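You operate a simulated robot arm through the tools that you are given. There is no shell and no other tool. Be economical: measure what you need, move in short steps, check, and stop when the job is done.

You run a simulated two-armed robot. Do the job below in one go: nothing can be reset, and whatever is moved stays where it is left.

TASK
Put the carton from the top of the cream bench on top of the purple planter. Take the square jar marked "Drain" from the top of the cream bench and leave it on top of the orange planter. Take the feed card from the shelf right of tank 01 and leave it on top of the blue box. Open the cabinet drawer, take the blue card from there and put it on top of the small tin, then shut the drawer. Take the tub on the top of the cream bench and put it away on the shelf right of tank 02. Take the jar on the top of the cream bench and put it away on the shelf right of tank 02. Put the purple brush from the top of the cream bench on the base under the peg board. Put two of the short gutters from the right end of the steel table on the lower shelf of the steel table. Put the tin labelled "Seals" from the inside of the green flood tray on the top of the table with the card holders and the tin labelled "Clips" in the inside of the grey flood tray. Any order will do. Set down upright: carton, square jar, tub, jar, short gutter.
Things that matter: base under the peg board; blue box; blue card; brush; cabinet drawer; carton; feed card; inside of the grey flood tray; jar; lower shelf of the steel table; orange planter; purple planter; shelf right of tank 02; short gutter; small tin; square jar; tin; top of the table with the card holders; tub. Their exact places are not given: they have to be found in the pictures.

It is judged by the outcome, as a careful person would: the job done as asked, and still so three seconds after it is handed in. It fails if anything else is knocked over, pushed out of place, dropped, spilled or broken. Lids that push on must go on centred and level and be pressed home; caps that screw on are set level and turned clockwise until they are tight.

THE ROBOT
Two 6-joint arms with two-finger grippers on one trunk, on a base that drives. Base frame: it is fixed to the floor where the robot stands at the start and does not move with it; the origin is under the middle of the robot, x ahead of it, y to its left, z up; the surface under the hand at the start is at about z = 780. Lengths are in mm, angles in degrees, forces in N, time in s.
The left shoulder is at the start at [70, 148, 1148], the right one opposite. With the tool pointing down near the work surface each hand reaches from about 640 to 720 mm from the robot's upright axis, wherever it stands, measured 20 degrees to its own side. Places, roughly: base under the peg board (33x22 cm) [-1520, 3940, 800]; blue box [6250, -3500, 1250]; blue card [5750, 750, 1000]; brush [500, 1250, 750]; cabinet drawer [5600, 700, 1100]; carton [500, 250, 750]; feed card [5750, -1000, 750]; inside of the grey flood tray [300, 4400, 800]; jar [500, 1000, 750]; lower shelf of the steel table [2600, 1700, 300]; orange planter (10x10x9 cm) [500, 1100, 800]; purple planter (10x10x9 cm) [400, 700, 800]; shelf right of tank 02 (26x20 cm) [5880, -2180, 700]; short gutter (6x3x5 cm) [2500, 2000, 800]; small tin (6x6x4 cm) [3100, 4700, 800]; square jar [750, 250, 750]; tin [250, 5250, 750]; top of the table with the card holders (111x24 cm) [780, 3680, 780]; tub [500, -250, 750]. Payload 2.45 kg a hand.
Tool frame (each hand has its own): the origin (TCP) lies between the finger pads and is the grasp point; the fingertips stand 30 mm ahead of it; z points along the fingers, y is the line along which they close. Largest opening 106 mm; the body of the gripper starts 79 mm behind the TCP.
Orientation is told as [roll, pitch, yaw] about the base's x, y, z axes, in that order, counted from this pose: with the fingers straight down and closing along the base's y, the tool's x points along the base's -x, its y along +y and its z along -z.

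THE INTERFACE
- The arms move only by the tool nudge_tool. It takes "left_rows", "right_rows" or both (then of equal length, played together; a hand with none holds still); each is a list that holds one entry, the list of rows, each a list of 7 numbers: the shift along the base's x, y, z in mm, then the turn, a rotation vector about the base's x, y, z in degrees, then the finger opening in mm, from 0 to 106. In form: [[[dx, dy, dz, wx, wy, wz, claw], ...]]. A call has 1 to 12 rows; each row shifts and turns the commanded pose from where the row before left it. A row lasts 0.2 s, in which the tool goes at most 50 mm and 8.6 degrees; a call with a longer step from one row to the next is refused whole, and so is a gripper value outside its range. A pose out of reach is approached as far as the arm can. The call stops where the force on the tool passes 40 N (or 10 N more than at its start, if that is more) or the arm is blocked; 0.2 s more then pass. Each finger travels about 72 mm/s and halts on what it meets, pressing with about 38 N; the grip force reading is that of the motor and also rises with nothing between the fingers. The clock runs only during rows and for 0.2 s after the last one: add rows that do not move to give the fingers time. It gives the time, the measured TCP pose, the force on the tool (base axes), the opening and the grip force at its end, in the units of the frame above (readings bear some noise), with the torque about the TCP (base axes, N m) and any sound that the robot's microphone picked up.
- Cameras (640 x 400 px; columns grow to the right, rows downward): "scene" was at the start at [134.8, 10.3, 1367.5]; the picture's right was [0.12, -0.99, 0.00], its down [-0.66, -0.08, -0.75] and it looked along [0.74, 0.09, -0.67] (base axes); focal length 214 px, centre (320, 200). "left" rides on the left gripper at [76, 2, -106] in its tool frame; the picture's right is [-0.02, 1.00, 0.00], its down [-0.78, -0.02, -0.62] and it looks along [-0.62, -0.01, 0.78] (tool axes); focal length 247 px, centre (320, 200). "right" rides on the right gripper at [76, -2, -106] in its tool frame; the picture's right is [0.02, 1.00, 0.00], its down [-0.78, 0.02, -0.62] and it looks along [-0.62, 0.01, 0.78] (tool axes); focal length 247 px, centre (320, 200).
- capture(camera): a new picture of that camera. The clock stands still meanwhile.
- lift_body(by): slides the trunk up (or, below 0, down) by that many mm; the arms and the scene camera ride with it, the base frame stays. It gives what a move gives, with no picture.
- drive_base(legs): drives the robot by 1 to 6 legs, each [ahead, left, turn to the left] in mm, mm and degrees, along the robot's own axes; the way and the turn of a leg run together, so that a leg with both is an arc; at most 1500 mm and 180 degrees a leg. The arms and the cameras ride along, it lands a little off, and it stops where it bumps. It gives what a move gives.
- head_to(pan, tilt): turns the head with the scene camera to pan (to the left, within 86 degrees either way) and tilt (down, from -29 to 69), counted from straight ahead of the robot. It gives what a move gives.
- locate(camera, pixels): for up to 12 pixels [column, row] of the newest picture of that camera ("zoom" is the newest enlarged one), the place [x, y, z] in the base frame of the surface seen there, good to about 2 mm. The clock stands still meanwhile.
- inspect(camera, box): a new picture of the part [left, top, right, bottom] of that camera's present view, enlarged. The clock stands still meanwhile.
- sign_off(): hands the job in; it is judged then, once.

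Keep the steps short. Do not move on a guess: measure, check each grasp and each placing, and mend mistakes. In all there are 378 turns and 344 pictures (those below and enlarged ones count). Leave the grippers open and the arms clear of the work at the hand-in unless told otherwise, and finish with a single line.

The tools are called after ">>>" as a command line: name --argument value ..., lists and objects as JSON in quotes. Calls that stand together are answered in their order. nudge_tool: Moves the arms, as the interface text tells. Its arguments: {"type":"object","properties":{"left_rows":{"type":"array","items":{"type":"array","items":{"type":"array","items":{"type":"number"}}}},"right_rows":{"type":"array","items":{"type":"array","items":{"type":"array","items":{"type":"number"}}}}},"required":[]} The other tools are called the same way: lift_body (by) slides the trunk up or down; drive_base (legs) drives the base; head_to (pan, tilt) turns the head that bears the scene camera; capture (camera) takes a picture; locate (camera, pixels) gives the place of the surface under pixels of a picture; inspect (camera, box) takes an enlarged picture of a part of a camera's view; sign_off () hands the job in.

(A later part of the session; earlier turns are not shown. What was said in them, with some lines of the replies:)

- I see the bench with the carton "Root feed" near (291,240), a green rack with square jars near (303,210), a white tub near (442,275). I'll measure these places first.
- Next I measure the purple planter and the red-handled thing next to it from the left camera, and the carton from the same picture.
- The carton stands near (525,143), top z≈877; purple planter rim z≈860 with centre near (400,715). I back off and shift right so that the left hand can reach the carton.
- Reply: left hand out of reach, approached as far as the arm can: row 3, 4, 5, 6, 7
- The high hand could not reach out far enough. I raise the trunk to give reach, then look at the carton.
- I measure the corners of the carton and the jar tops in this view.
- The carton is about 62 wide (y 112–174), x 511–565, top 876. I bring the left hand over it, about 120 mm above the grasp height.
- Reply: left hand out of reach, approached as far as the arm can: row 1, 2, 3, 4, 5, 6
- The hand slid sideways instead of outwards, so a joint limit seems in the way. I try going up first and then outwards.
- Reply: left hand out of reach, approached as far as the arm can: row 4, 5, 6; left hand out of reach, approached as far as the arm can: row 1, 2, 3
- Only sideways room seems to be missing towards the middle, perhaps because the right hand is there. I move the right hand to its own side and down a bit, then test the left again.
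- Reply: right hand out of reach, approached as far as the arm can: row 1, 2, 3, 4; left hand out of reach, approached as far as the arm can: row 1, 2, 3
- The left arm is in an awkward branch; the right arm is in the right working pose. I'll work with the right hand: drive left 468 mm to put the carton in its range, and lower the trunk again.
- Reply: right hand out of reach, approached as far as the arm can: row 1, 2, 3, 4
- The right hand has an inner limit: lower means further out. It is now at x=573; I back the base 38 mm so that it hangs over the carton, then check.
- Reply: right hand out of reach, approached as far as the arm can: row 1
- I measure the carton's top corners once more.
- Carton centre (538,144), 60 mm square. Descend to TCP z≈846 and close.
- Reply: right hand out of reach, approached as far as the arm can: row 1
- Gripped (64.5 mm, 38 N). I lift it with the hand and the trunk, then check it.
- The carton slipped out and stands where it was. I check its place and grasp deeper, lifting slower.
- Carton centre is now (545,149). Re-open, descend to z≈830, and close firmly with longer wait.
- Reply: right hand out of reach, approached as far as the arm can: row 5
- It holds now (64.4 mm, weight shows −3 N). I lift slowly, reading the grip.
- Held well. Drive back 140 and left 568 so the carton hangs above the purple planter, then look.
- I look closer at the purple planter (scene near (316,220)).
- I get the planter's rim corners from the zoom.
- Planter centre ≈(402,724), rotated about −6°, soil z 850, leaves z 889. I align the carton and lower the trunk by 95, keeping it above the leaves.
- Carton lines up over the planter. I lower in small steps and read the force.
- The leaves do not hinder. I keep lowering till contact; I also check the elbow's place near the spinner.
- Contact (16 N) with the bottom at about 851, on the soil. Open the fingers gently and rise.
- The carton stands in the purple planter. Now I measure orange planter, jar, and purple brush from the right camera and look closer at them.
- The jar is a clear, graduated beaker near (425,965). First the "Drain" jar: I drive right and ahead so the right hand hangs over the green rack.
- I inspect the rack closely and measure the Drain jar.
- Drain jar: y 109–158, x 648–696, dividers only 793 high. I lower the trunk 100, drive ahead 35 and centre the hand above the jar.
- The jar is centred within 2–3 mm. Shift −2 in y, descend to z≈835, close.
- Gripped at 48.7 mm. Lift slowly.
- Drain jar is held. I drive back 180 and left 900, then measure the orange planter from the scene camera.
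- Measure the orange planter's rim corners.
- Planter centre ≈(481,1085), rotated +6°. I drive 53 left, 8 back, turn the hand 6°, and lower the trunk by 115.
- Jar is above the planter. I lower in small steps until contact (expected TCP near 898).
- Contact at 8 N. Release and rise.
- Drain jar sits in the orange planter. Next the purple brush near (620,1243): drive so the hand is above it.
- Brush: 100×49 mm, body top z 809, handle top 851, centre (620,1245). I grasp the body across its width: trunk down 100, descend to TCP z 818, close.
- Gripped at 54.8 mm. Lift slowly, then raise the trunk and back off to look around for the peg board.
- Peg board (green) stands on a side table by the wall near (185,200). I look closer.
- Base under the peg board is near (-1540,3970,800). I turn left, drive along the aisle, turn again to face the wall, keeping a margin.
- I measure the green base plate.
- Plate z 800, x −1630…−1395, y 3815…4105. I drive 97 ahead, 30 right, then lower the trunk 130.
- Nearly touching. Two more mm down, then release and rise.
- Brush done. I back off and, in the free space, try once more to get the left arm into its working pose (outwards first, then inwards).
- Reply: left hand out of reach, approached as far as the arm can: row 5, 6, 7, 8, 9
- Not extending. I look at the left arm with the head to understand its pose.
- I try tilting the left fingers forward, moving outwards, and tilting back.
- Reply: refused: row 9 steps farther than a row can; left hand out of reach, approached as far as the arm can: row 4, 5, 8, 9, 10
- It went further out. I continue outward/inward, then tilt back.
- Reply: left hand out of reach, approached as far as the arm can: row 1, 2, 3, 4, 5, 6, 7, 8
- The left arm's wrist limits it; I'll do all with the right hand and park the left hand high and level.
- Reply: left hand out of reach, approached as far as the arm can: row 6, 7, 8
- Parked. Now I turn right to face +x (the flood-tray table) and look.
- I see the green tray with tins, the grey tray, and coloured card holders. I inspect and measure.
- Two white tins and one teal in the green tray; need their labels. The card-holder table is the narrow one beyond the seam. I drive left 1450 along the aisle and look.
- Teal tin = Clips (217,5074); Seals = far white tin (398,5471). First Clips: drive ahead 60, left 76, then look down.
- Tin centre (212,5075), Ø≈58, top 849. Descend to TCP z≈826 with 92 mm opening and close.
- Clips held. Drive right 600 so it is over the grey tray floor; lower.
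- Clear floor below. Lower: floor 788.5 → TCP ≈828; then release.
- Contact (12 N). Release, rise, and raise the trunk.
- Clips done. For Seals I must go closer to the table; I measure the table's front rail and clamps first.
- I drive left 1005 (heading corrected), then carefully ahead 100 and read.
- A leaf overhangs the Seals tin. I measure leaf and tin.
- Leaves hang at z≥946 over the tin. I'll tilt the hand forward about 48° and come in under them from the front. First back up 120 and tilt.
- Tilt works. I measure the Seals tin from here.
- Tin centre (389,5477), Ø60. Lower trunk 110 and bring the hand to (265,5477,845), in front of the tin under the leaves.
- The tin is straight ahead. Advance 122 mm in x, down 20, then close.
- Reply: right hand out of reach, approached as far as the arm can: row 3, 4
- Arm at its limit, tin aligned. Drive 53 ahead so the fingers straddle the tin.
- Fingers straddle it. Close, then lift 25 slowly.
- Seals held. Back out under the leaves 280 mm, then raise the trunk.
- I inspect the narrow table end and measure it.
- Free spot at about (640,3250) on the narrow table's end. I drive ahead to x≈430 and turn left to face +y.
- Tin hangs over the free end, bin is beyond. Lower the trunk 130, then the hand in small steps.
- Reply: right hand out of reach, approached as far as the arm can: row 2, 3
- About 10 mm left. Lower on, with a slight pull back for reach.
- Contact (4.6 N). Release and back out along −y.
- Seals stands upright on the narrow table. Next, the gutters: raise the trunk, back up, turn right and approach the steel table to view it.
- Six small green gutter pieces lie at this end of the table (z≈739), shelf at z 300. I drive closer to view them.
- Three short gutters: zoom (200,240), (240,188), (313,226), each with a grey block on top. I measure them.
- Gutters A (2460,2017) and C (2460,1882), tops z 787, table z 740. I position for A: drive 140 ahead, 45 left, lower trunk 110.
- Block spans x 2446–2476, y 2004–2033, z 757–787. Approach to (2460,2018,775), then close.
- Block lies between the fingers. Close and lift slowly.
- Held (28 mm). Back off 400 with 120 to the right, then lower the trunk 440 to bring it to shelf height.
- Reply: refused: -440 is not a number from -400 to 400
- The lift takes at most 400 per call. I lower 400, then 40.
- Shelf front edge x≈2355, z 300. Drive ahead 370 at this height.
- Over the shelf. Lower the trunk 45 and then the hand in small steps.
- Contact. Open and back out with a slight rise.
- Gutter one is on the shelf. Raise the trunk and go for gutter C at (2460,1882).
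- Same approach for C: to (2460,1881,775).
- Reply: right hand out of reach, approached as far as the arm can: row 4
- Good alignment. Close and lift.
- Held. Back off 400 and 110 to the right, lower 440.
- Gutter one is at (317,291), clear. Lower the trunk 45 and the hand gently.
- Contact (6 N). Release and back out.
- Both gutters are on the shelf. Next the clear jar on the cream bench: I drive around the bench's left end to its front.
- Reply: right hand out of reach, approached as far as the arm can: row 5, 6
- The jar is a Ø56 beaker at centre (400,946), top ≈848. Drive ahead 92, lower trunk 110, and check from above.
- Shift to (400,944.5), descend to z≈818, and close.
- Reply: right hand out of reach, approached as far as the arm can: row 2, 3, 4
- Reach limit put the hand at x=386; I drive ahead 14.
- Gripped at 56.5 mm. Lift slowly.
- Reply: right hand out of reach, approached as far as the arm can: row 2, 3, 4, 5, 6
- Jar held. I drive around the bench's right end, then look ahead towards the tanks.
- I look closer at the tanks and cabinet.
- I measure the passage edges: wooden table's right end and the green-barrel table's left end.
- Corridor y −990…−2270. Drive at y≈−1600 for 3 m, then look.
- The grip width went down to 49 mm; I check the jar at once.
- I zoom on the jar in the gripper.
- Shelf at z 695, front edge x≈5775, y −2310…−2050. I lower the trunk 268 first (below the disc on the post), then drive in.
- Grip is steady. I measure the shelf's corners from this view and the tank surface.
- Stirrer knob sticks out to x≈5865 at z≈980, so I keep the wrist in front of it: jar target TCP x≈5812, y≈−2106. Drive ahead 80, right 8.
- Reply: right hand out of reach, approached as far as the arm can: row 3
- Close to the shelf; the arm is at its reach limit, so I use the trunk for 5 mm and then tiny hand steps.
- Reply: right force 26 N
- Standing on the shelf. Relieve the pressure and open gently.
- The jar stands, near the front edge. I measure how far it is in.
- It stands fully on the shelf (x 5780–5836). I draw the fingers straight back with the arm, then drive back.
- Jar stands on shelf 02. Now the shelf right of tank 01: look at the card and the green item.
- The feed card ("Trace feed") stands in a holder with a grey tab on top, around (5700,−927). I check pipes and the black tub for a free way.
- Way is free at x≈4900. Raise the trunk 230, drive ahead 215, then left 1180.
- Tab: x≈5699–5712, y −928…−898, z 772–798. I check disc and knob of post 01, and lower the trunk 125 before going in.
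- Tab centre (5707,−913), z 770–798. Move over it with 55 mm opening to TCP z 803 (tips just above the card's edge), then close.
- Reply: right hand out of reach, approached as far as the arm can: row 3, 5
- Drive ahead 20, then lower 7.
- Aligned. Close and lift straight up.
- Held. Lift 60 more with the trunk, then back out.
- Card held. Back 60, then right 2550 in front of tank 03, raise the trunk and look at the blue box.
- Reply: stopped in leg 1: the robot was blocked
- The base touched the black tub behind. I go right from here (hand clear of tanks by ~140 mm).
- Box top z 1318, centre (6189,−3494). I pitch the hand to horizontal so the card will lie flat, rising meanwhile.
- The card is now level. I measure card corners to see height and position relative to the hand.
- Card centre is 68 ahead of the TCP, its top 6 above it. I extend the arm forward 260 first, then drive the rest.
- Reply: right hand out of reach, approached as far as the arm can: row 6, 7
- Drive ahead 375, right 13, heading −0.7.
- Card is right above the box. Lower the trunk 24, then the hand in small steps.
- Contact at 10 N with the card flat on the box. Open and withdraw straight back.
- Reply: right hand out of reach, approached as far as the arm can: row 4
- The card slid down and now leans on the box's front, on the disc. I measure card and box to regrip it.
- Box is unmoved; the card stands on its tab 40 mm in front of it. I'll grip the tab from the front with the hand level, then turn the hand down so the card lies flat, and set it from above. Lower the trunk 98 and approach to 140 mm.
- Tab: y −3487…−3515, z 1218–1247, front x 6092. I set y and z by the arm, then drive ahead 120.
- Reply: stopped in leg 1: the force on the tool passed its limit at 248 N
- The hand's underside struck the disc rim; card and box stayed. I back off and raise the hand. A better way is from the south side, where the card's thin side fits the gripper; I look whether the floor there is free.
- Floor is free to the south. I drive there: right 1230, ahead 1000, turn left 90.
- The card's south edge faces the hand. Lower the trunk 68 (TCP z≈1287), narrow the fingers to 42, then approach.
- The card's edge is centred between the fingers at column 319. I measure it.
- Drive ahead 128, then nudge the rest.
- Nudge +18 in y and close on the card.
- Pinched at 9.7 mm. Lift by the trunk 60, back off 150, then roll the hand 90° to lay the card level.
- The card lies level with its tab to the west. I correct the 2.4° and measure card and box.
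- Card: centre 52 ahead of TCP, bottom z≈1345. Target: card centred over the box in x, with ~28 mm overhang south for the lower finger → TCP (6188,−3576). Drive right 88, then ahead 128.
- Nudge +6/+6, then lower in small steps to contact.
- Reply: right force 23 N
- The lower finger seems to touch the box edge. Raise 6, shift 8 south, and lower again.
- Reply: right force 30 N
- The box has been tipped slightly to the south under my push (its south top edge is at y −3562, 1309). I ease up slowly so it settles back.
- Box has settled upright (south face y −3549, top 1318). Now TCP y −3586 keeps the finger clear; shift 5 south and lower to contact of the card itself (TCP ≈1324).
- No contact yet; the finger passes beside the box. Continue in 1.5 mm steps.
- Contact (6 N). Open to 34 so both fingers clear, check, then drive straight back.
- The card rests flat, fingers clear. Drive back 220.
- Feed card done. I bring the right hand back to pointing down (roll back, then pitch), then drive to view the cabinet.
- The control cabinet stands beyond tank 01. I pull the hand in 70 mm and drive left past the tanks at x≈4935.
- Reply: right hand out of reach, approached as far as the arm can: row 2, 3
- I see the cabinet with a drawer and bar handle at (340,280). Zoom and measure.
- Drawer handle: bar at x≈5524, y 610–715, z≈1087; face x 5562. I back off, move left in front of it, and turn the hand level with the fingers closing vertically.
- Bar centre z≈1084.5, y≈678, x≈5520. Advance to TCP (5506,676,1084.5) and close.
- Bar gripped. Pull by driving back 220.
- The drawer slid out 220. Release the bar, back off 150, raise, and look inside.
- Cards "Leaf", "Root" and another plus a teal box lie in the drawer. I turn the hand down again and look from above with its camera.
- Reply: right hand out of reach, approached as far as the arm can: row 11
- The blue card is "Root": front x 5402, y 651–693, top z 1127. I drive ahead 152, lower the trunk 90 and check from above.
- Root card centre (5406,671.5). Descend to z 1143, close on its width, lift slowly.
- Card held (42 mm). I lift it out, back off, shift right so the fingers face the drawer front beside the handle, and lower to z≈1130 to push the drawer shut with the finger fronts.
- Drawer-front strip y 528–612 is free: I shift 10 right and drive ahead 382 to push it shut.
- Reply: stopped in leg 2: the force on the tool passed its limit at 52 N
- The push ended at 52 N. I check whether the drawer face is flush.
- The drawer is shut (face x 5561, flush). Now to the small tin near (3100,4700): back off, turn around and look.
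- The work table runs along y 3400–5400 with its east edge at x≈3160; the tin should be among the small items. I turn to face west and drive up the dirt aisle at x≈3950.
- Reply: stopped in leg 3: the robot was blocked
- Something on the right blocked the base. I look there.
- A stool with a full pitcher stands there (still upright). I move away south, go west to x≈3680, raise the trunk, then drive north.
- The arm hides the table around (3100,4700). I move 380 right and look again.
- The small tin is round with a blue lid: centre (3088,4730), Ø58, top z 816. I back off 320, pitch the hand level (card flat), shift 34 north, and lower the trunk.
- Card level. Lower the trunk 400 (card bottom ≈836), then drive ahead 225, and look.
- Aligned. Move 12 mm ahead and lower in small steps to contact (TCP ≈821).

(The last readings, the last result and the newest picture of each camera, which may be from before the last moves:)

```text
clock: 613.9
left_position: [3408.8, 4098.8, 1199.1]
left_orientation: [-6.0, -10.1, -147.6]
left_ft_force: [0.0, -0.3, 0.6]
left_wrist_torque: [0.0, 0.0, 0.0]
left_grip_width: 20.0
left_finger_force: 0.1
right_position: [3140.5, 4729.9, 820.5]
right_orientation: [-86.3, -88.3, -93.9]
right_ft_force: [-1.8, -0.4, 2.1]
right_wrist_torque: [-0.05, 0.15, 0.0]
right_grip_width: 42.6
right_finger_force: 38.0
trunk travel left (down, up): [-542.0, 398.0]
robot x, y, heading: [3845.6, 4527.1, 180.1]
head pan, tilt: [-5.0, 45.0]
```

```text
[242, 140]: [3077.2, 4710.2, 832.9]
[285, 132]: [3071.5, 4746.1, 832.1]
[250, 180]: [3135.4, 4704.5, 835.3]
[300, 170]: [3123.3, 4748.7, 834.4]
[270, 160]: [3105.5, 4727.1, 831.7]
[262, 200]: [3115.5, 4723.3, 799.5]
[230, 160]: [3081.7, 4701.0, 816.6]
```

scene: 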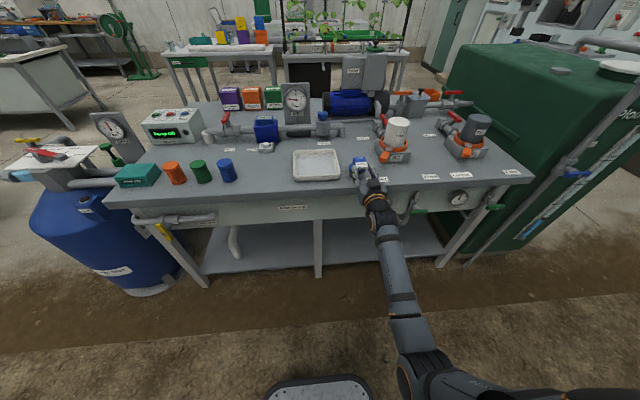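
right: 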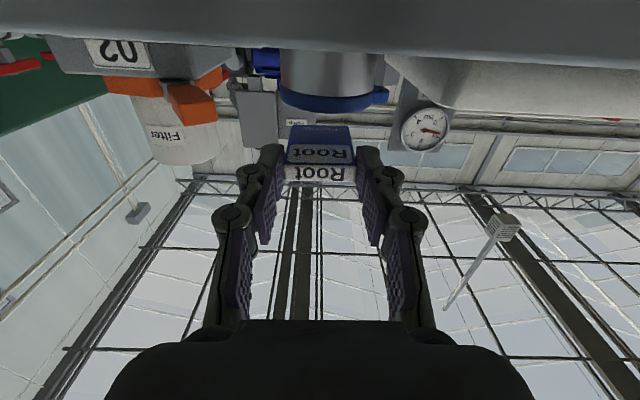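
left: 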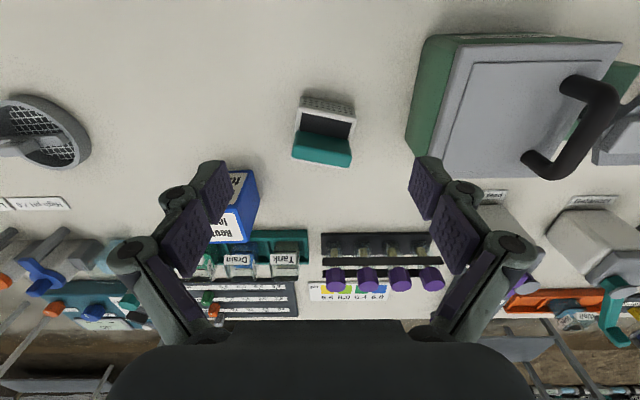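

Light contact at z 820.5. Open sideways, check, then drive straight back.

>>> nudge_tool --right_rows '[[[0, 0, -0.7, 0, 0, 0, 20], [0, 0, 0, 0, 0, 0, 48], [0, 0, 0, 0, 0, 0, 56], [0, 0, 0, 0, 0, 0, 66], [0, 0, 0, 0, 0, 0, 66]]]'

>>> inspect --camera "scene" --box '[310, 130, 430, 220]'

>>> drive_base --legs '[[-250, 0, 0]]'

>>> capture --camera "scene"

```text
clock: 615.1
left_position: [3408.3, 4098.2, 1198.7]
left_orientation: [-5.9, -10.2, -147.6]
left_ft_force: [0.3, -0.4, 1.2]
left_wrist_torque: [0.03, 0.01, 0.02]
left_grip_width: 20.2
left_finger_force: 0.1
right_position: [3140.7, 4729.1, 819.1]
right_orientation: [-83.4, -88.3, -96.6]
right_ft_force: [-0.3, 0.7, 0.0]
right_wrist_torque: [-0.01, 0.02, -0.01]
right_grip_width: 66.0
right_finger_force: 0.0
trunk travel left (down, up): [-542.0, 398.0]
robot x, y, heading: [3842.8, 4528.7, 180.1]
head pan, tilt: [-5.0, 45.0]
```

```text
4.44 times, centred on (370, 175) of scene
```

zoom: 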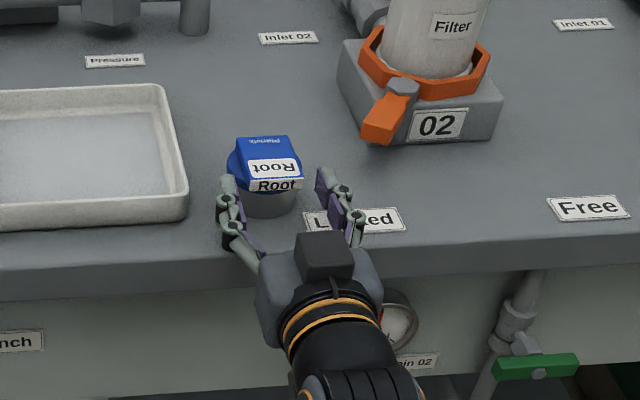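

```text
clock: 616.9
left_position: [3654.9, 4097.8, 1199.2]
left_orientation: [-5.9, -10.1, -147.5]
left_ft_force: [-0.5, -0.1, -1.0]
left_wrist_torque: [0.03, 0.03, -0.03]
left_grip_width: 19.8
left_finger_force: 0.1
right_position: [3387.4, 4727.9, 819.2]
right_orientation: [-83.7, -88.3, -96.2]
right_ft_force: [0.3, 0.5, -0.3]
right_wrist_torque: [-0.02, -0.05, 0.01]
right_grip_width: 66.1
right_finger_force: 0.1
trunk travel left (down, up): [-542.0, 398.0]
robot x, y, heading: [4087.9, 4528.3, 179.8]
head pan, tilt: [-5.0, 45.0]
```

```text
147 pictures are left
```

scene: 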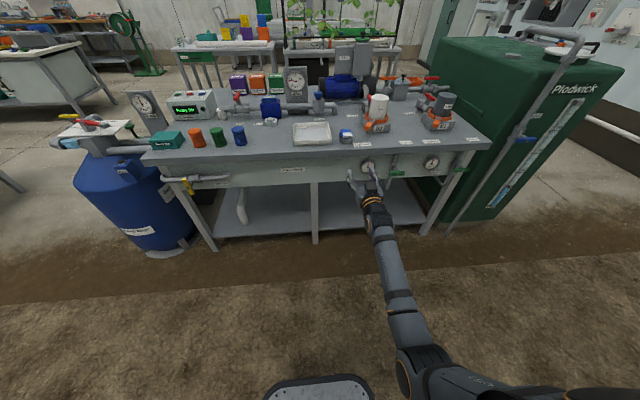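

I verify the card on the tin, raise and re-orient the hand, and start the drive to the tub (bench's right end).

>>> inspect --camera "scene" --box '[300, 100, 400, 170]'

>>> lift_body --by 398

>>> nudge_tool --right_rows '[[[0, 0, 0, 0, -8.2, 0, 95], [0, 0, 0, 0, -8.2, 0, 95], [0, 0, 0, 0, -8.2, 0, 95], [0, 0, 0, 0, -8.2, 0, 95], [0, 0, 0, 0, -8.2, 0, 95], [0, 0, 0, 0, -8.2, 0, 95], [0, 0, 0, 0, -8.2, 0, 95], [0, 0, 0, 0, -8.2, 0, 95], [0, 0, 0, 0, -8.2, 0, 95], [0, 0, 0, 0, -8.2, 0, 95], [0, 0, 0, 0, -8, 0, 95], [0, 0, 0, 0, 0, 0, 95]]]'

>>> drive_base --legs '[[430, 0, 0], [0, 1500, 0], [0, 1500, 0], [0, 1500, 0], [0, 1500, 0], [0, 130, 0]]'

```text
5.71 times, centred on (350, 135) of scene
```

zoom: 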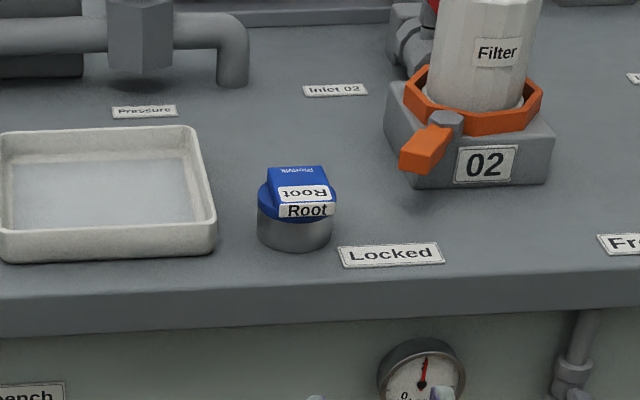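

```text
clock: 620.7
left_position: [3653.8, 4098.0, 1596.7]
left_orientation: [-6.0, -10.0, -147.6]
left_ft_force: [0.3, 0.9, -0.6]
left_wrist_torque: [-0.02, -0.01, 0.01]
left_grip_width: 20.2
left_finger_force: 0.1
right_position: [3386.1, 4728.6, 1216.8]
right_orientation: [-83.3, -88.3, -96.7]
right_ft_force: [-0.3, 0.2, 0.3]
right_wrist_torque: [-0.04, 0.01, -0.01]
right_grip_width: 66.2
right_finger_force: 0.1
trunk travel left (down, up): [-940.0, 0.0]
robot x, y, heading: [4087.7, 4525.3, 179.8]
head pan, tilt: [-5.0, 45.0]
```

```text
clock: 623.3
left_position: [3655.8, 4098.6, 1597.3]
left_orientation: [-6.0, -10.2, -147.5]
left_ft_force: [0.0, -0.1, -0.6]
left_wrist_torque: [0.02, 0.02, -0.01]
left_grip_width: 20.1
left_finger_force: 0.1
right_position: [3409.9, 4730.1, 1219.1]
right_orientation: [0.0, 0.2, -178.3]
right_ft_force: [0.3, 0.2, 0.1]
right_wrist_torque: [0.0, 0.03, -0.03]
right_grip_width: 95.1
right_finger_force: 0.1
right hand out of reach, approached as far as the arm can: row 11
trunk travel left (down, up): [-940.0, 0.0]
robot x, y, heading: [4087.1, 4531.2, 179.8]
head pan, tilt: [-5.0, 45.0]
```

```text
clock: 654.9
left_position: [3251.9, -2014.7, 1598.9]
left_orientation: [-5.6, -10.2, -146.8]
left_ft_force: [-0.5, 0.3, -0.1]
left_wrist_torque: [-0.06, 0.02, 0.02]
left_grip_width: 19.8
left_finger_force: 0.0
right_position: [2998.2, -1386.2, 1217.5]
right_orientation: [0.1, 0.2, -177.6]
right_ft_force: [-0.4, 0.4, -0.7]
right_wrist_torque: [-0.04, 0.0, -0.01]
right_grip_width: 95.0
right_finger_force: 0.1
trunk travel left (down, up): [-940.0, 0.0]
robot x, y, heading: [3678.2, -1582.4, -179.7]
head pan, tilt: [-5.0, 45.0]
```

Card lies flat on the tin. Now west along y≈−1590 to x≈250, then turn to face the bench end.

>>> drive_base --legs '[[1500, 0, 0], [1500, 0, 0], [425, 0, 0], [0, 0, -90], [500, 0, 0]]'

>>> head_to --pan -8 --tilt 42

>>> capture --camera "scene"

>>> capture --camera "right"

```text
clock: 677.9
left_position: [-183.7, -692.4, 1597.5]
left_orientation: [-6.0, -10.1, 123.0]
left_ft_force: [0.2, -0.6, 0.7]
left_wrist_torque: [0.01, 0.02, 0.01]
left_grip_width: 20.0
left_finger_force: 0.0
right_position: [444.8, -439.4, 1219.9]
right_orientation: [0.0, 0.2, 92.3]
right_ft_force: [0.0, 0.0, 1.1]
right_wrist_torque: [0.0, 0.0, 0.01]
right_grip_width: 94.7
right_finger_force: 0.0
trunk travel left (down, up): [-940.0, 0.0]
robot x, y, heading: [249.5, -1121.5, 90.5]
head pan, tilt: [-5.0, 45.0]
```

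```text
clock: 678.6
left_position: [-184.2, -691.6, 1597.9]
left_orientation: [-6.0, -10.2, 123.0]
left_ft_force: [0.1, 0.7, 0.3]
left_wrist_torque: [-0.02, 0.03, 0.0]
left_grip_width: 19.9
left_finger_force: 0.0
right_position: [445.1, -438.6, 1219.7]
right_orientation: [0.0, 0.2, 92.2]
right_ft_force: [0.4, 1.1, 0.8]
right_wrist_torque: [0.0, -0.05, 0.03]
right_grip_width: 95.3
right_finger_force: 0.0
trunk travel left (down, up): [-940.0, 0.0]
robot x, y, heading: [247.4, -1121.5, 90.5]
head pan, tilt: [-8.0, 42.0]
```

```text
145 pictures are left
```

scene: 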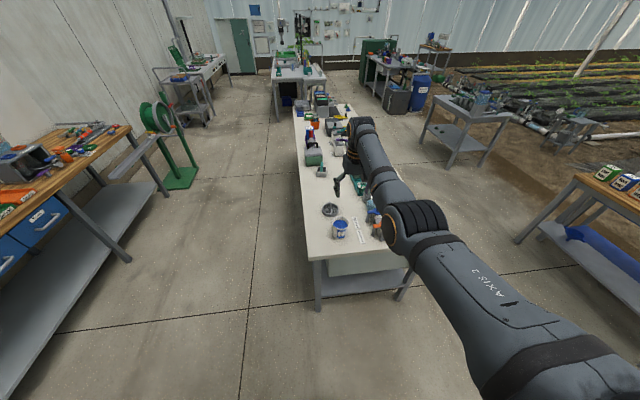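

```text
144 pictures are left
```

right: 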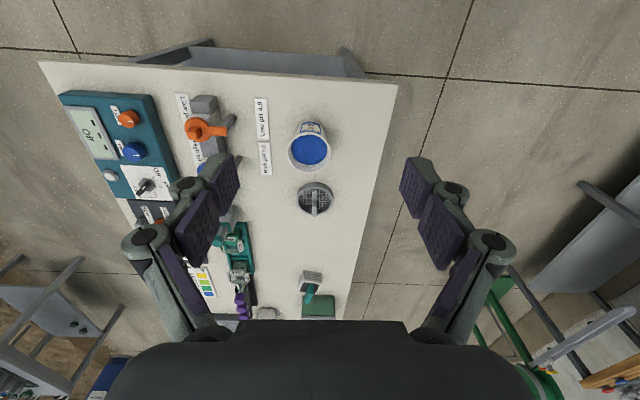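

Tub seen at (310,148). I measure it.

>>> locate --camera "right" --pixels '[[310, 150], [291, 150], [329, 150], [310, 132], [310, 169], [312, 125], [289, 150], [331, 150]]'

>>> inspect --camera "right" --box '[260, 100, 380, 190]'

```text
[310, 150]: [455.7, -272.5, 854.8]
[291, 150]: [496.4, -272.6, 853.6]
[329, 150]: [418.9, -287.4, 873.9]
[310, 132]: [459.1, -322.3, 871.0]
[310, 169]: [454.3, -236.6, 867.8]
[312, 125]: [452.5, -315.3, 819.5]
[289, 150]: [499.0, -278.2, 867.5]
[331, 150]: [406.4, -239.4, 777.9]
```

```text
4.44 times, centred on (320, 145) of right
```

zoom: 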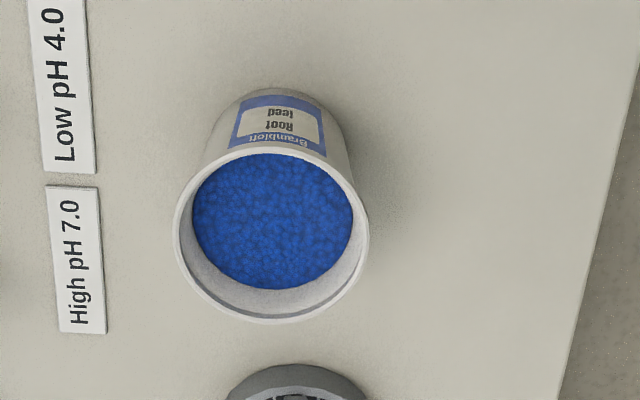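

Tub: rim Ø≈87 at z 873, centre (458,−279), filled to 854. I drive ahead 185, right 13, lower the trunk 255, open to 106 and check.

>>> drive_base --legs '[[185, -13, -0.5]]'

>>> lift_body --by -250

>>> nudge_tool --right_rows '[[[0, -12, 0, 0, 0, 0, 106], [0, -12, 0, 0, 0, 0, 106], [0, 0, 0, 0, 0, -2, 106]]]'

>>> capture --camera "right"

```text
clock: 680.1
left_position: [-169.1, -508.8, 1598.6]
left_orientation: [-6.1, -10.3, 122.6]
left_ft_force: [0.4, -0.1, 0.0]
left_wrist_torque: [0.04, -0.02, 0.02]
left_grip_width: 20.2
left_finger_force: 0.1
right_position: [461.3, -259.9, 1220.8]
right_orientation: [0.0, 0.0, 91.8]
right_ft_force: [0.4, -0.5, 0.0]
right_wrist_torque: [0.04, 0.01, 0.01]
right_grip_width: 94.8
right_finger_force: 0.2
trunk travel left (down, up): [-940.0, 0.0]
robot x, y, heading: [261.1, -938.3, 90.1]
head pan, tilt: [-8.0, 42.0]
```

```text
clock: 682.7
left_position: [-168.3, -502.1, 1346.8]
left_orientation: [-5.9, -10.2, 122.6]
left_ft_force: [-0.3, -0.5, 0.0]
left_wrist_torque: [-0.05, 0.0, 0.02]
left_grip_width: 20.0
left_finger_force: 0.1
right_position: [461.9, -256.4, 969.8]
right_orientation: [0.0, 0.2, 91.7]
right_ft_force: [-0.2, 0.3, 0.1]
right_wrist_torque: [-0.03, 0.01, -0.01]
right_grip_width: 95.1
right_finger_force: 0.0
trunk travel left (down, up): [-690.0, 250.0]
robot x, y, heading: [261.2, -937.3, 90.0]
head pan, tilt: [-8.0, 42.0]
```

```text
clock: 683.5
left_position: [-168.9, -503.0, 1346.4]
left_orientation: [-6.0, -10.1, 122.6]
left_ft_force: [-0.4, 0.3, -0.6]
left_wrist_torque: [0.01, 0.03, 0.01]
left_grip_width: 20.1
left_finger_force: 0.2
right_position: [463.2, -280.9, 968.5]
right_orientation: [0.0, 0.2, 89.9]
right_ft_force: [0.3, 0.5, -0.5]
right_wrist_torque: [-0.01, 0.02, 0.02]
right_grip_width: 106.0
right_finger_force: 0.1
trunk travel left (down, up): [-690.0, 250.0]
robot x, y, heading: [261.2, -934.3, 89.8]
head pan, tilt: [-8.0, 42.0]
```

```text
142 pictures are left
```

right: 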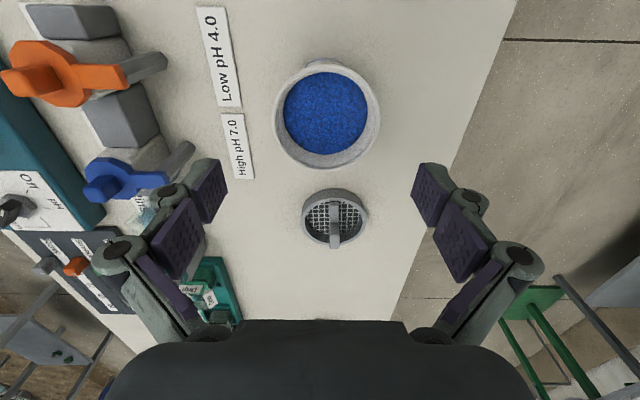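

>>> locate --camera "right" --pixels '[[326, 63], [326, 160], [276, 112], [378, 112], [326, 165], [274, 118], [380, 105]]'

```text
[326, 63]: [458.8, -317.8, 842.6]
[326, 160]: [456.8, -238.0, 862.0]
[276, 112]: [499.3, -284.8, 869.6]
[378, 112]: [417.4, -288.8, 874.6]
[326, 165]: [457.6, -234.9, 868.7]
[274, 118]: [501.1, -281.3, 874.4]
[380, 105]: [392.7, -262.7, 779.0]
```

Rim centre (458.7,−279). Shift −4.5/+2 and descend to z≈857.

>>> nudge_tool --right_rows '[[[-4.5, 2, -30, 0, 0, 0, 106], [0, 0, -30, 0, 0, 0, 106], [0, 0, -25, 0, 0, 0, 106], [0, 0, -15, 0, 0, 0, 106], [0, 0, -11, 0, 0, 0, 106], [0, 0, 0, 0, 0, 0, 106]]]'

>>> capture --camera "right"

```text
clock: 684.9
left_position: [-168.2, -503.0, 1346.7]
left_orientation: [-6.1, -10.2, 122.5]
left_ft_force: [0.5, -0.1, -1.4]
left_wrist_torque: [-0.01, -0.02, -0.01]
left_grip_width: 19.9
left_finger_force: 0.0
right_position: [459.1, -278.6, 857.8]
right_orientation: [0.0, 0.2, 89.9]
right_ft_force: [0.2, 0.2, 0.3]
right_wrist_torque: [-0.02, -0.01, 0.01]
right_grip_width: 106.2
right_finger_force: 0.0
trunk travel left (down, up): [-690.0, 250.0]
robot x, y, heading: [259.8, -938.1, 90.0]
head pan, tilt: [-8.0, 42.0]
```

```text
141 pictures are left
```

right: 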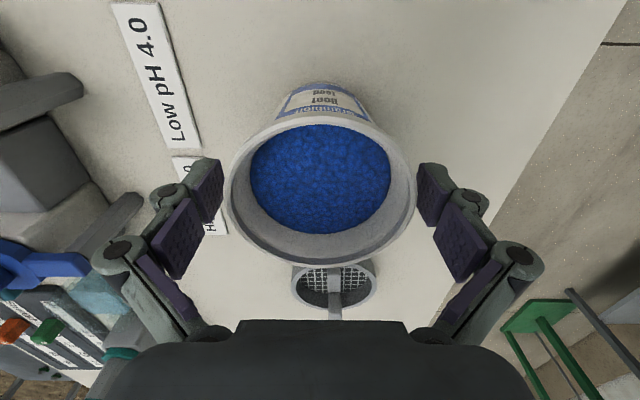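

Straddling with both sides clear. Close, wait, and lift slowly 12 mm.

>>> nudge_tool --right_rows '[[[0, 0, 0, 0, 0, 0, 90], [0, 0, 0, 0, 0, 0, 70], [0, 0, 0, 0, 0, 0, 60], [0, 0, 0, 0, 0, 0, 60], [0, 0, 0, 0, 0, 0, 60], [0, 0, 3, 0, 0, 0, 60], [0, 0, 3, 0, 0, 0, 60], [0, 0, 3, 0, 0, 0, 60], [0, 0, 3, 0, 0, 0, 60], [0, 0, 0, 0, 0, 0, 60]]]'

>>> capture --camera "right"

```text
clock: 687.1
left_position: [-168.8, -502.9, 1347.7]
left_orientation: [-5.9, -10.2, 122.4]
left_ft_force: [0.4, -0.3, 0.2]
left_wrist_torque: [-0.01, -0.02, 0.01]
left_grip_width: 20.0
left_finger_force: 0.1
right_position: [459.7, -277.5, 869.0]
right_orientation: [0.0, 0.3, 89.7]
right_ft_force: [-0.3, 0.1, -3.1]
right_wrist_torque: [0.01, 0.01, 0.02]
right_grip_width: 87.5
right_finger_force: 37.6
trunk travel left (down, up): [-690.0, 250.0]
robot x, y, heading: [258.9, -935.6, 90.1]
head pan, tilt: [-8.0, 42.0]
```

```text
140 pictures are left
```

right: 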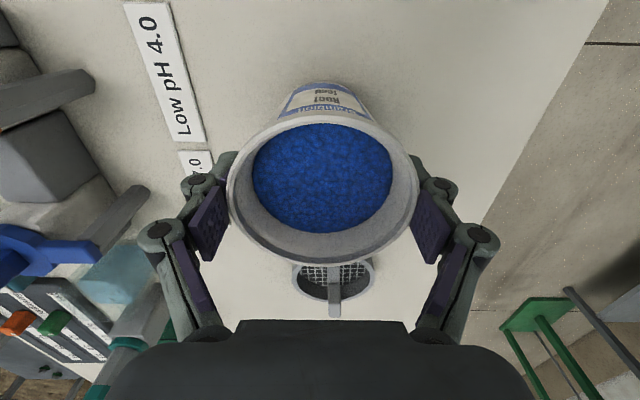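

Held (87.5 mm, 3 N). Lift on slowly, raise the trunk, back out and turn.

>>> nudge_tool --right_rows '[[[0, 0, 5, 0, 0, 0, 60], [0, 0, 10, 0, 0, 0, 60], [0, 0, 15, 0, 0, 0, 60], [0, 0, 15, 0, 0, 0, 60], [0, 0, 15, 0, 0, 0, 60], [0, 0, 15, 0, 0, 0, 60], [0, 0, 5, 0, 0, 0, 60], [0, 0, 0, 0, 0, 0, 60]]]'

>>> drive_base --legs '[[-660, 0, 0], [0, 0, -90]]'

>>> capture --camera "right"

```text
clock: 688.9
left_position: [-169.1, -501.5, 1347.2]
left_orientation: [-5.9, -10.1, 122.5]
left_ft_force: [0.2, -0.6, -0.1]
left_wrist_torque: [0.01, -0.04, 0.0]
left_grip_width: 19.8
left_finger_force: 0.0
right_position: [458.7, -277.8, 949.3]
right_orientation: [0.0, 0.3, 89.9]
right_ft_force: [0.9, 0.7, -3.9]
right_wrist_torque: [0.02, -0.02, 0.05]
right_grip_width: 87.3
right_finger_force: 38.2
trunk travel left (down, up): [-690.0, 250.0]
robot x, y, heading: [262.4, -935.8, 89.8]
head pan, tilt: [-8.0, 42.0]
```

```text
clock: 696.4
left_position: [695.0, -1171.0, 1347.4]
left_orientation: [-5.9, -10.2, 32.7]
left_ft_force: [0.0, -0.5, 0.6]
left_wrist_torque: [0.0, 0.01, 0.01]
left_grip_width: 20.0
left_finger_force: 0.1
right_position: [921.0, -1795.8, 947.9]
right_orientation: [0.0, 0.2, -0.1]
right_ft_force: [0.1, -0.2, -4.0]
right_wrist_torque: [0.0, 0.02, -0.04]
right_grip_width: 87.5
right_finger_force: 38.2
trunk travel left (down, up): [-690.0, 250.0]
robot x, y, heading: [261.5, -1598.3, -0.1]
head pan, tilt: [-8.0, 42.0]
```

```text
139 pictures are left
```

right: 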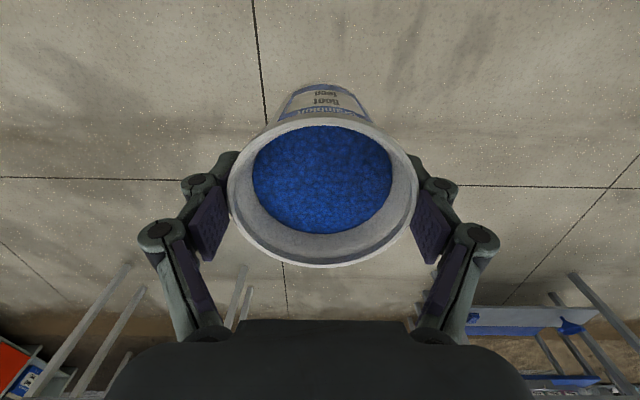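

Steady. Drive east along the known lane and to the right, then check.

>>> drive_base --legs '[[1500, 0, 0], [1500, 0, 0], [1150, 0, 0], [0, -410, 0]]'

>>> capture --camera "right"

>>> head_to --pan -10 --tilt 30

>>> capture --camera "scene"

```text
clock: 718.4
left_position: [4825.6, -1582.9, 1346.4]
left_orientation: [-6.0, -10.2, 33.3]
left_ft_force: [1.0, 0.4, 0.0]
left_wrist_torque: [0.0, 0.0, -0.02]
left_grip_width: 20.1
left_finger_force: 0.0
right_position: [5057.4, -2207.1, 948.2]
right_orientation: [-0.1, 0.3, 0.5]
right_ft_force: [-0.5, 0.4, -4.3]
right_wrist_torque: [0.01, 0.0, 0.02]
right_grip_width: 87.3
right_finger_force: 37.7
trunk travel left (down, up): [-690.0, 250.0]
robot x, y, heading: [4393.8, -2017.2, 0.7]
head pan, tilt: [-8.0, 42.0]
```

```text
138 pictures are left
```

right: 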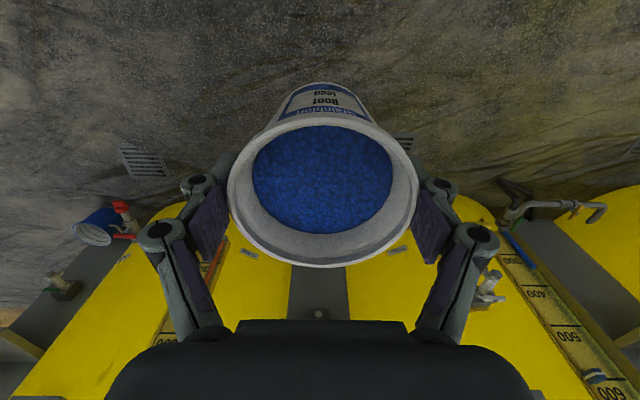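

```text
clock: 719.1
left_position: [4825.8, -1584.9, 1346.6]
left_orientation: [-5.9, -10.1, 33.4]
left_ft_force: [0.6, 0.0, -0.7]
left_wrist_torque: [0.02, 0.01, 0.0]
left_grip_width: 20.0
left_finger_force: 0.1
right_position: [5056.8, -2208.3, 947.6]
right_orientation: [0.0, 0.3, 0.5]
right_ft_force: [-0.6, -0.5, -3.7]
right_wrist_torque: [0.02, -0.01, 0.0]
right_grip_width: 87.7
right_finger_force: 37.9
trunk travel left (down, up): [-690.0, 250.0]
robot x, y, heading: [4397.4, -2015.7, 0.6]
head pan, tilt: [-10.0, 30.0]
```

```text
137 pictures are left
```

scene: 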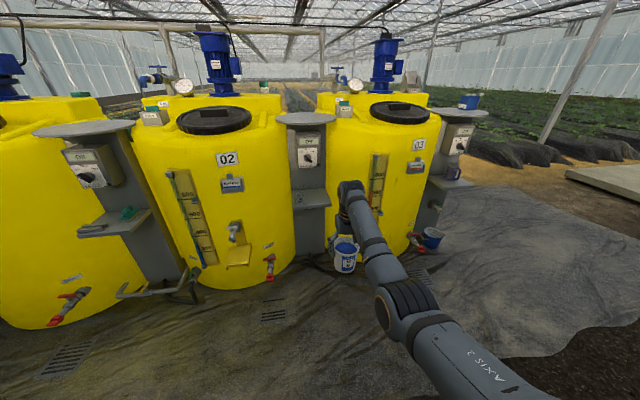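

Steady. Check the jar on the shelf; lower the trunk 148 and drive in to x≈5700.

>>> lift_body --by -148

>>> drive_base --legs '[[640, -24, -0.6]]'

>>> inspect --camera "scene" --box '[270, 120, 430, 260]'

>>> capture --camera "right"

```text
clock: 720.8
left_position: [4824.2, -1583.4, 1198.7]
left_orientation: [-6.0, -10.1, 33.3]
left_ft_force: [0.4, 0.3, 0.1]
left_wrist_torque: [-0.01, 0.0, 0.0]
left_grip_width: 20.1
left_finger_force: 0.1
right_position: [5058.9, -2209.6, 800.9]
right_orientation: [-0.1, 0.2, 0.5]
right_ft_force: [-0.5, -0.2, -3.4]
right_wrist_torque: [-0.02, 0.01, -0.01]
right_grip_width: 87.1
right_finger_force: 37.6
trunk travel left (down, up): [-542.0, 398.0]
robot x, y, heading: [4395.9, -2020.1, 0.6]
head pan, tilt: [-10.0, 30.0]
```

```text
clock: 724.4
left_position: [5474.3, -1604.7, 1198.5]
left_orientation: [-5.9, -10.1, 32.8]
left_ft_force: [0.6, -0.2, 0.0]
left_wrist_torque: [-0.01, 0.02, 0.0]
left_grip_width: 20.0
left_finger_force: 0.0
right_position: [5703.4, -2230.1, 800.7]
right_orientation: [0.0, 0.2, 0.2]
right_ft_force: [0.6, -0.1, -3.5]
right_wrist_torque: [0.0, 0.0, 0.01]
right_grip_width: 87.3
right_finger_force: 38.2
trunk travel left (down, up): [-542.0, 398.0]
robot x, y, heading: [5043.6, -2037.7, 0.4]
head pan, tilt: [-10.0, 30.0]
```

```text
2.86 times, centred on (350, 190) of scene
```

zoom: 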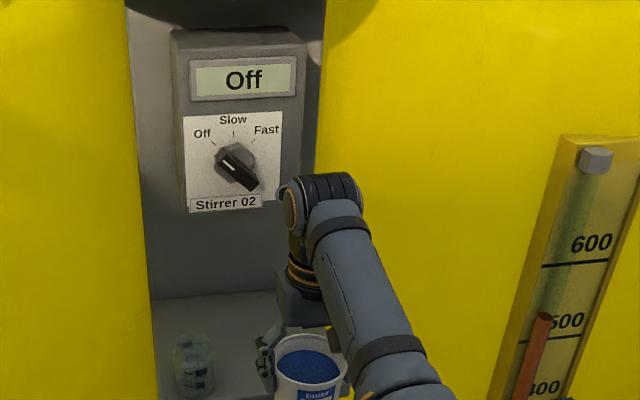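

```text
135 pictures are left
```

right: 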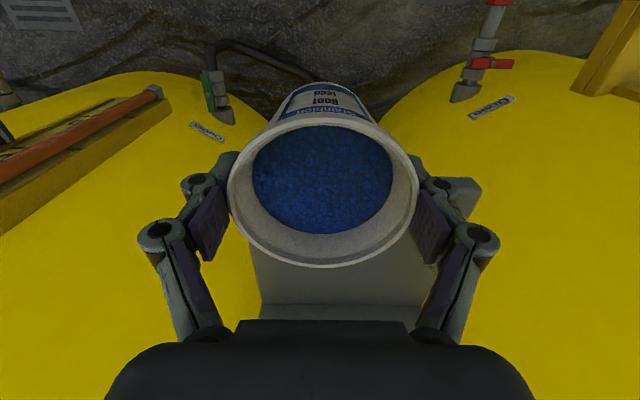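

Jar stands to the left. I drive 120 ahead to bring the tub over the right part of the shelf.

>>> drive_base --legs '[[119, -4, -0.4]]'

>>> inspect --camera "scene" --box '[280, 120, 440, 260]'

>>> capture --camera "right"

```text
clock: 725.6
left_position: [5595.5, -1609.8, 1199.8]
left_orientation: [-6.1, -10.2, 32.5]
left_ft_force: [0.3, -0.3, 0.4]
left_wrist_torque: [-0.01, 0.02, 0.02]
left_grip_width: 20.1
left_finger_force: 0.0
right_position: [5821.7, -2238.0, 800.9]
right_orientation: [0.0, 0.3, -0.2]
right_ft_force: [0.1, -0.2, -4.1]
right_wrist_torque: [-0.01, 0.03, -0.01]
right_grip_width: 87.5
right_finger_force: 38.2
trunk travel left (down, up): [-542.0, 398.0]
robot x, y, heading: [5158.9, -2037.1, 0.2]
head pan, tilt: [-10.0, 30.0]
```

```text
2.86 times, centred on (360, 190) of scene
```

zoom: 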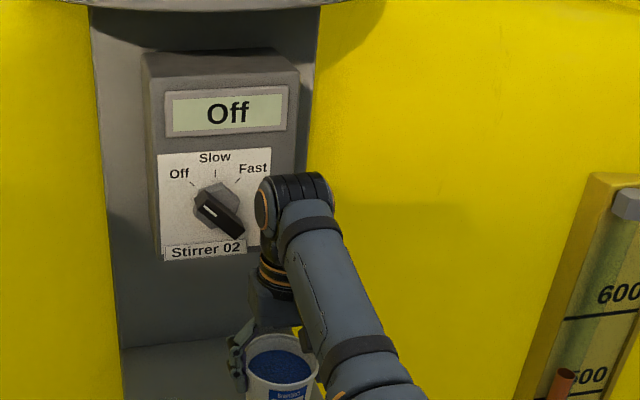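

```text
133 pictures are left
```

right: 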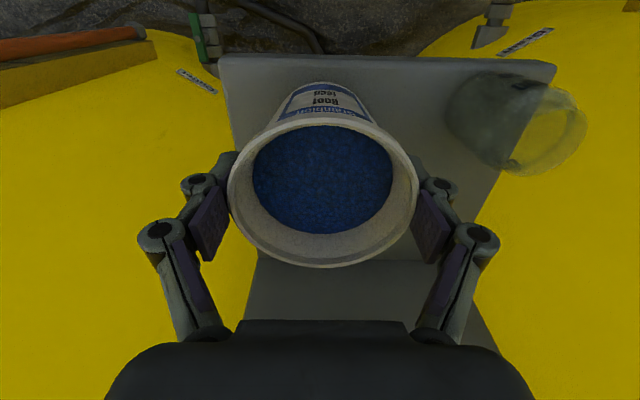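

Clear all around. Lower in small steps (contact expected near TCP 773).

>>> nudge_tool --right_rows '[[[0, 0, -8, 0, 0, 0, 60], [0, 0, -8, 0, 0, 0, 60], [0, 0, -5, 0, 0, 0, 60], [0, 0, -2, 0, 0, 0, 60], [0, 0, -2, 0, 0, 0, 60], [0, 0, -1, 0, 0, 0, 60], [0, 0, 0, 0, 0, 0, 60]]]'

>>> nudge_tool --right_rows '[[[0, 0, -1, 0, 0, 0, 60], [0, 0, -1, 0, 0, 0, 60], [0, 0, 0, 0, 0, 0, 60]]]'

```text
clock: 727.2
left_position: [5596.4, -1610.7, 1198.4]
left_orientation: [-6.0, -10.1, 32.6]
left_ft_force: [-0.5, -0.1, -0.7]
left_wrist_torque: [-0.01, -0.01, 0.02]
left_grip_width: 20.0
left_finger_force: 0.2
right_position: [5821.9, -2238.9, 774.7]
right_orientation: [0.0, 0.3, -0.2]
right_ft_force: [0.4, -0.2, -3.6]
right_wrist_torque: [-0.01, 0.0, 0.02]
right_grip_width: 87.3
right_finger_force: 38.3
trunk travel left (down, up): [-542.0, 398.0]
robot x, y, heading: [5163.9, -2041.4, 0.3]
head pan, tilt: [-10.0, 30.0]
```

```text
clock: 728.0
left_position: [5595.9, -1611.0, 1198.9]
left_orientation: [-6.0, -10.2, 32.7]
left_ft_force: [0.0, 0.5, -0.5]
left_wrist_torque: [0.0, 0.0, 0.03]
left_grip_width: 20.2
left_finger_force: 0.1
right_position: [5821.1, -2238.2, 774.6]
right_orientation: [0.0, 0.2, -0.2]
right_ft_force: [-0.8, 0.0, -0.1]
right_wrist_torque: [-0.1, -0.08, -0.04]
right_grip_width: 87.2
right_finger_force: 37.9
trunk travel left (down, up): [-542.0, 398.0]
robot x, y, heading: [5159.9, -2040.0, -0.0]
head pan, tilt: [-10.0, 30.0]
```

Weight is on the shelf. One more mm, open fully, then draw straight back with the arm.

>>> nudge_tool --right_rows '[[[0, 0, -1, 0, 0, 0, 60], [0, 0, 0, 0, 0, 0, 88], [0, 0, 0, 0, 0, 0, 96], [0, 0, 0, 0, 0, 0, 106], [0, 0, 0, 0, 0, 0, 106]]]'

>>> capture --camera "right"

```text
clock: 729.2
left_position: [5594.6, -1611.1, 1199.2]
left_orientation: [-6.1, -10.3, 32.7]
left_ft_force: [0.2, 0.8, 0.2]
left_wrist_torque: [-0.02, 0.02, 0.01]
left_grip_width: 19.8
left_finger_force: 0.1
right_position: [5820.6, -2238.1, 771.1]
right_orientation: [0.0, 0.2, -0.2]
right_ft_force: [0.2, 0.5, -0.3]
right_wrist_torque: [0.0, -0.01, -0.01]
right_grip_width: 106.0
right_finger_force: 0.1
trunk travel left (down, up): [-542.0, 398.0]
robot x, y, heading: [5159.1, -2036.4, 0.2]
head pan, tilt: [-10.0, 30.0]
```

```text
132 pictures are left
```

right: 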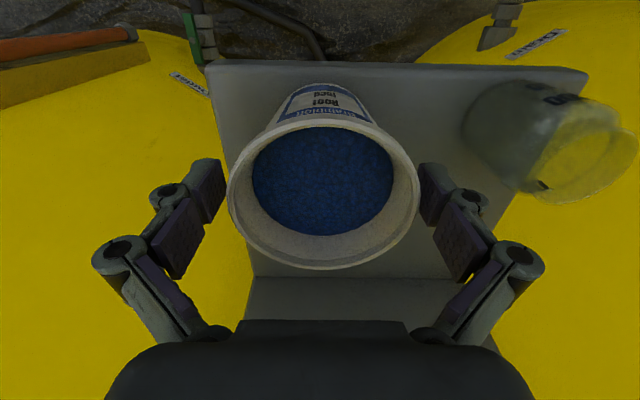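

The tub stands upright with both fingers clear. I draw back with the arm, then drive back, and check.

>>> nudge_tool --right_rows '[[[-15, 0, 0, 0, 0, 0, 106], [-20, 0, 0, 0, 0, 0, 106], [-20, 0, 0, 0, 0, 0, 106]]]'

>>> drive_base --legs '[[-500, 0, 0]]'

>>> capture --camera "scene"

>>> inspect --camera "scene" --box '[260, 130, 400, 250]'

```text
clock: 730.0
left_position: [5594.4, -1611.3, 1199.3]
left_orientation: [-6.0, -10.2, 32.6]
left_ft_force: [0.2, -0.4, 0.1]
left_wrist_torque: [0.03, -0.03, -0.03]
left_grip_width: 20.0
left_finger_force: 0.2
right_position: [5765.2, -2237.3, 772.3]
right_orientation: [0.0, 0.3, -0.2]
right_ft_force: [-0.3, -0.3, 0.4]
right_wrist_torque: [0.0, 0.01, 0.0]
right_grip_width: 106.0
right_finger_force: 0.2
trunk travel left (down, up): [-542.0, 398.0]
robot x, y, heading: [5161.1, -2042.2, -0.1]
head pan, tilt: [-10.0, 30.0]
```

```text
clock: 733.0
left_position: [5096.7, -1610.5, 1199.1]
left_orientation: [-5.9, -10.2, 32.3]
left_ft_force: [-0.3, 0.5, -0.4]
left_wrist_torque: [-0.01, 0.01, 0.0]
left_grip_width: 20.2
left_finger_force: 0.1
right_position: [5266.5, -2239.5, 772.5]
right_orientation: [0.0, 0.2, -0.3]
right_ft_force: [0.1, 1.1, -0.4]
right_wrist_torque: [0.01, -0.02, -0.02]
right_grip_width: 105.9
right_finger_force: 0.0
trunk travel left (down, up): [-542.0, 398.0]
robot x, y, heading: [4663.8, -2033.8, -0.5]
head pan, tilt: [-10.0, 30.0]
```

```text
131 pictures are left
```

scene: 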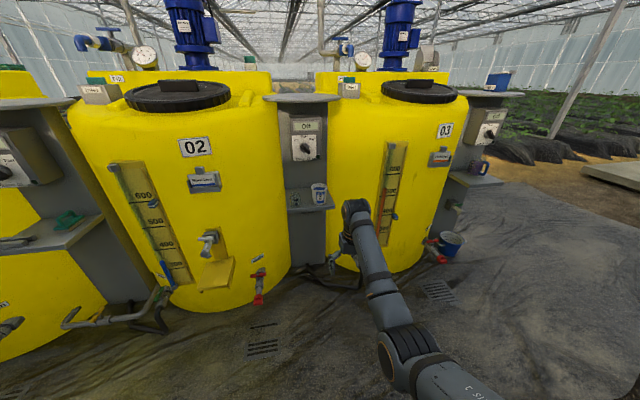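

```text
3.33 times, centred on (330, 190) of scene
```

zoom: 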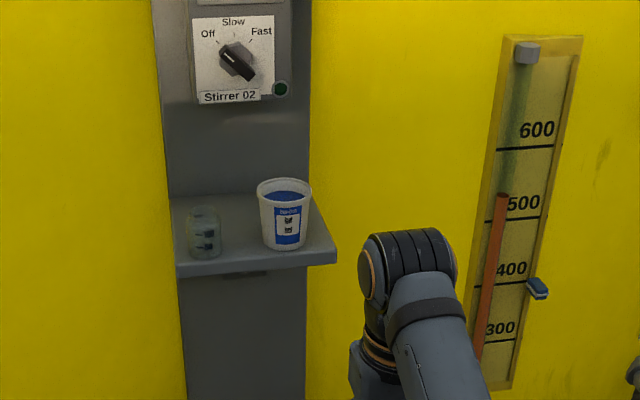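

Both stand on shelf 02. I check the feed card on the blue box, and open the left gripper for the hand-in.

>>> inspect --camera "scene" --box '[460, 50, 560, 120]'

>>> nudge_tool --left_rows '[[[0, 0, 0, 0, 0, 0, 60], [0, 0, 0, 0, 0, 0, 100], [0, 0, 0, 0, 0, 0, 100], [0, 0, 0, 0, 0, 0, 100]]]'

```text
5.71 times, centred on (510, 85) of scene
```

zoom: 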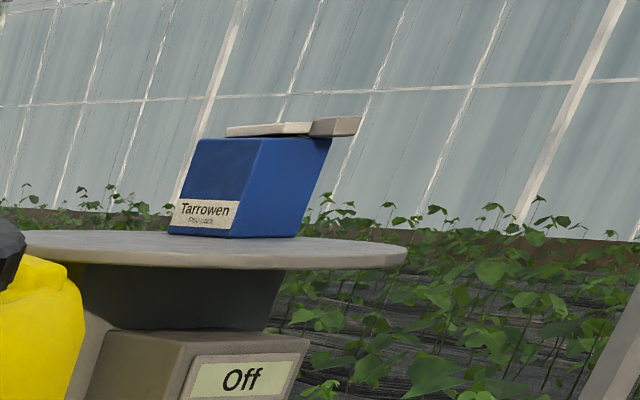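

```text
clock: 734.0
left_position: [5098.1, -1612.5, 1197.7]
left_orientation: [-5.9, -10.2, 32.3]
left_ft_force: [-0.7, -0.8, 0.3]
left_wrist_torque: [-0.02, 0.02, 0.01]
left_grip_width: 99.8
left_finger_force: 0.1
right_position: [5265.2, -2240.1, 771.2]
right_orientation: [0.1, 0.2, -0.4]
right_ft_force: [-0.3, 0.5, 0.0]
right_wrist_torque: [-0.02, -0.02, -0.02]
right_grip_width: 105.7
right_finger_force: 0.0
trunk travel left (down, up): [-542.0, 398.0]
robot x, y, heading: [4661.0, -2037.6, -0.2]
head pan, tilt: [-10.0, 30.0]
```

The feed card lies on the blue box, everything has been placed, both grippers are open and clear. I hand the job in.

>>> sign_off

```text
The job is handed in.
```

All items were put where asked and the cabinet drawer is shut, but along the way the feed card slid off the blue box once and had to be placed again (the box was tipped briefly and sits about 5 mm off), and the base bumped the black tub and the pitcher stool (the pitcher stayed upright; neither was checked for having moved).
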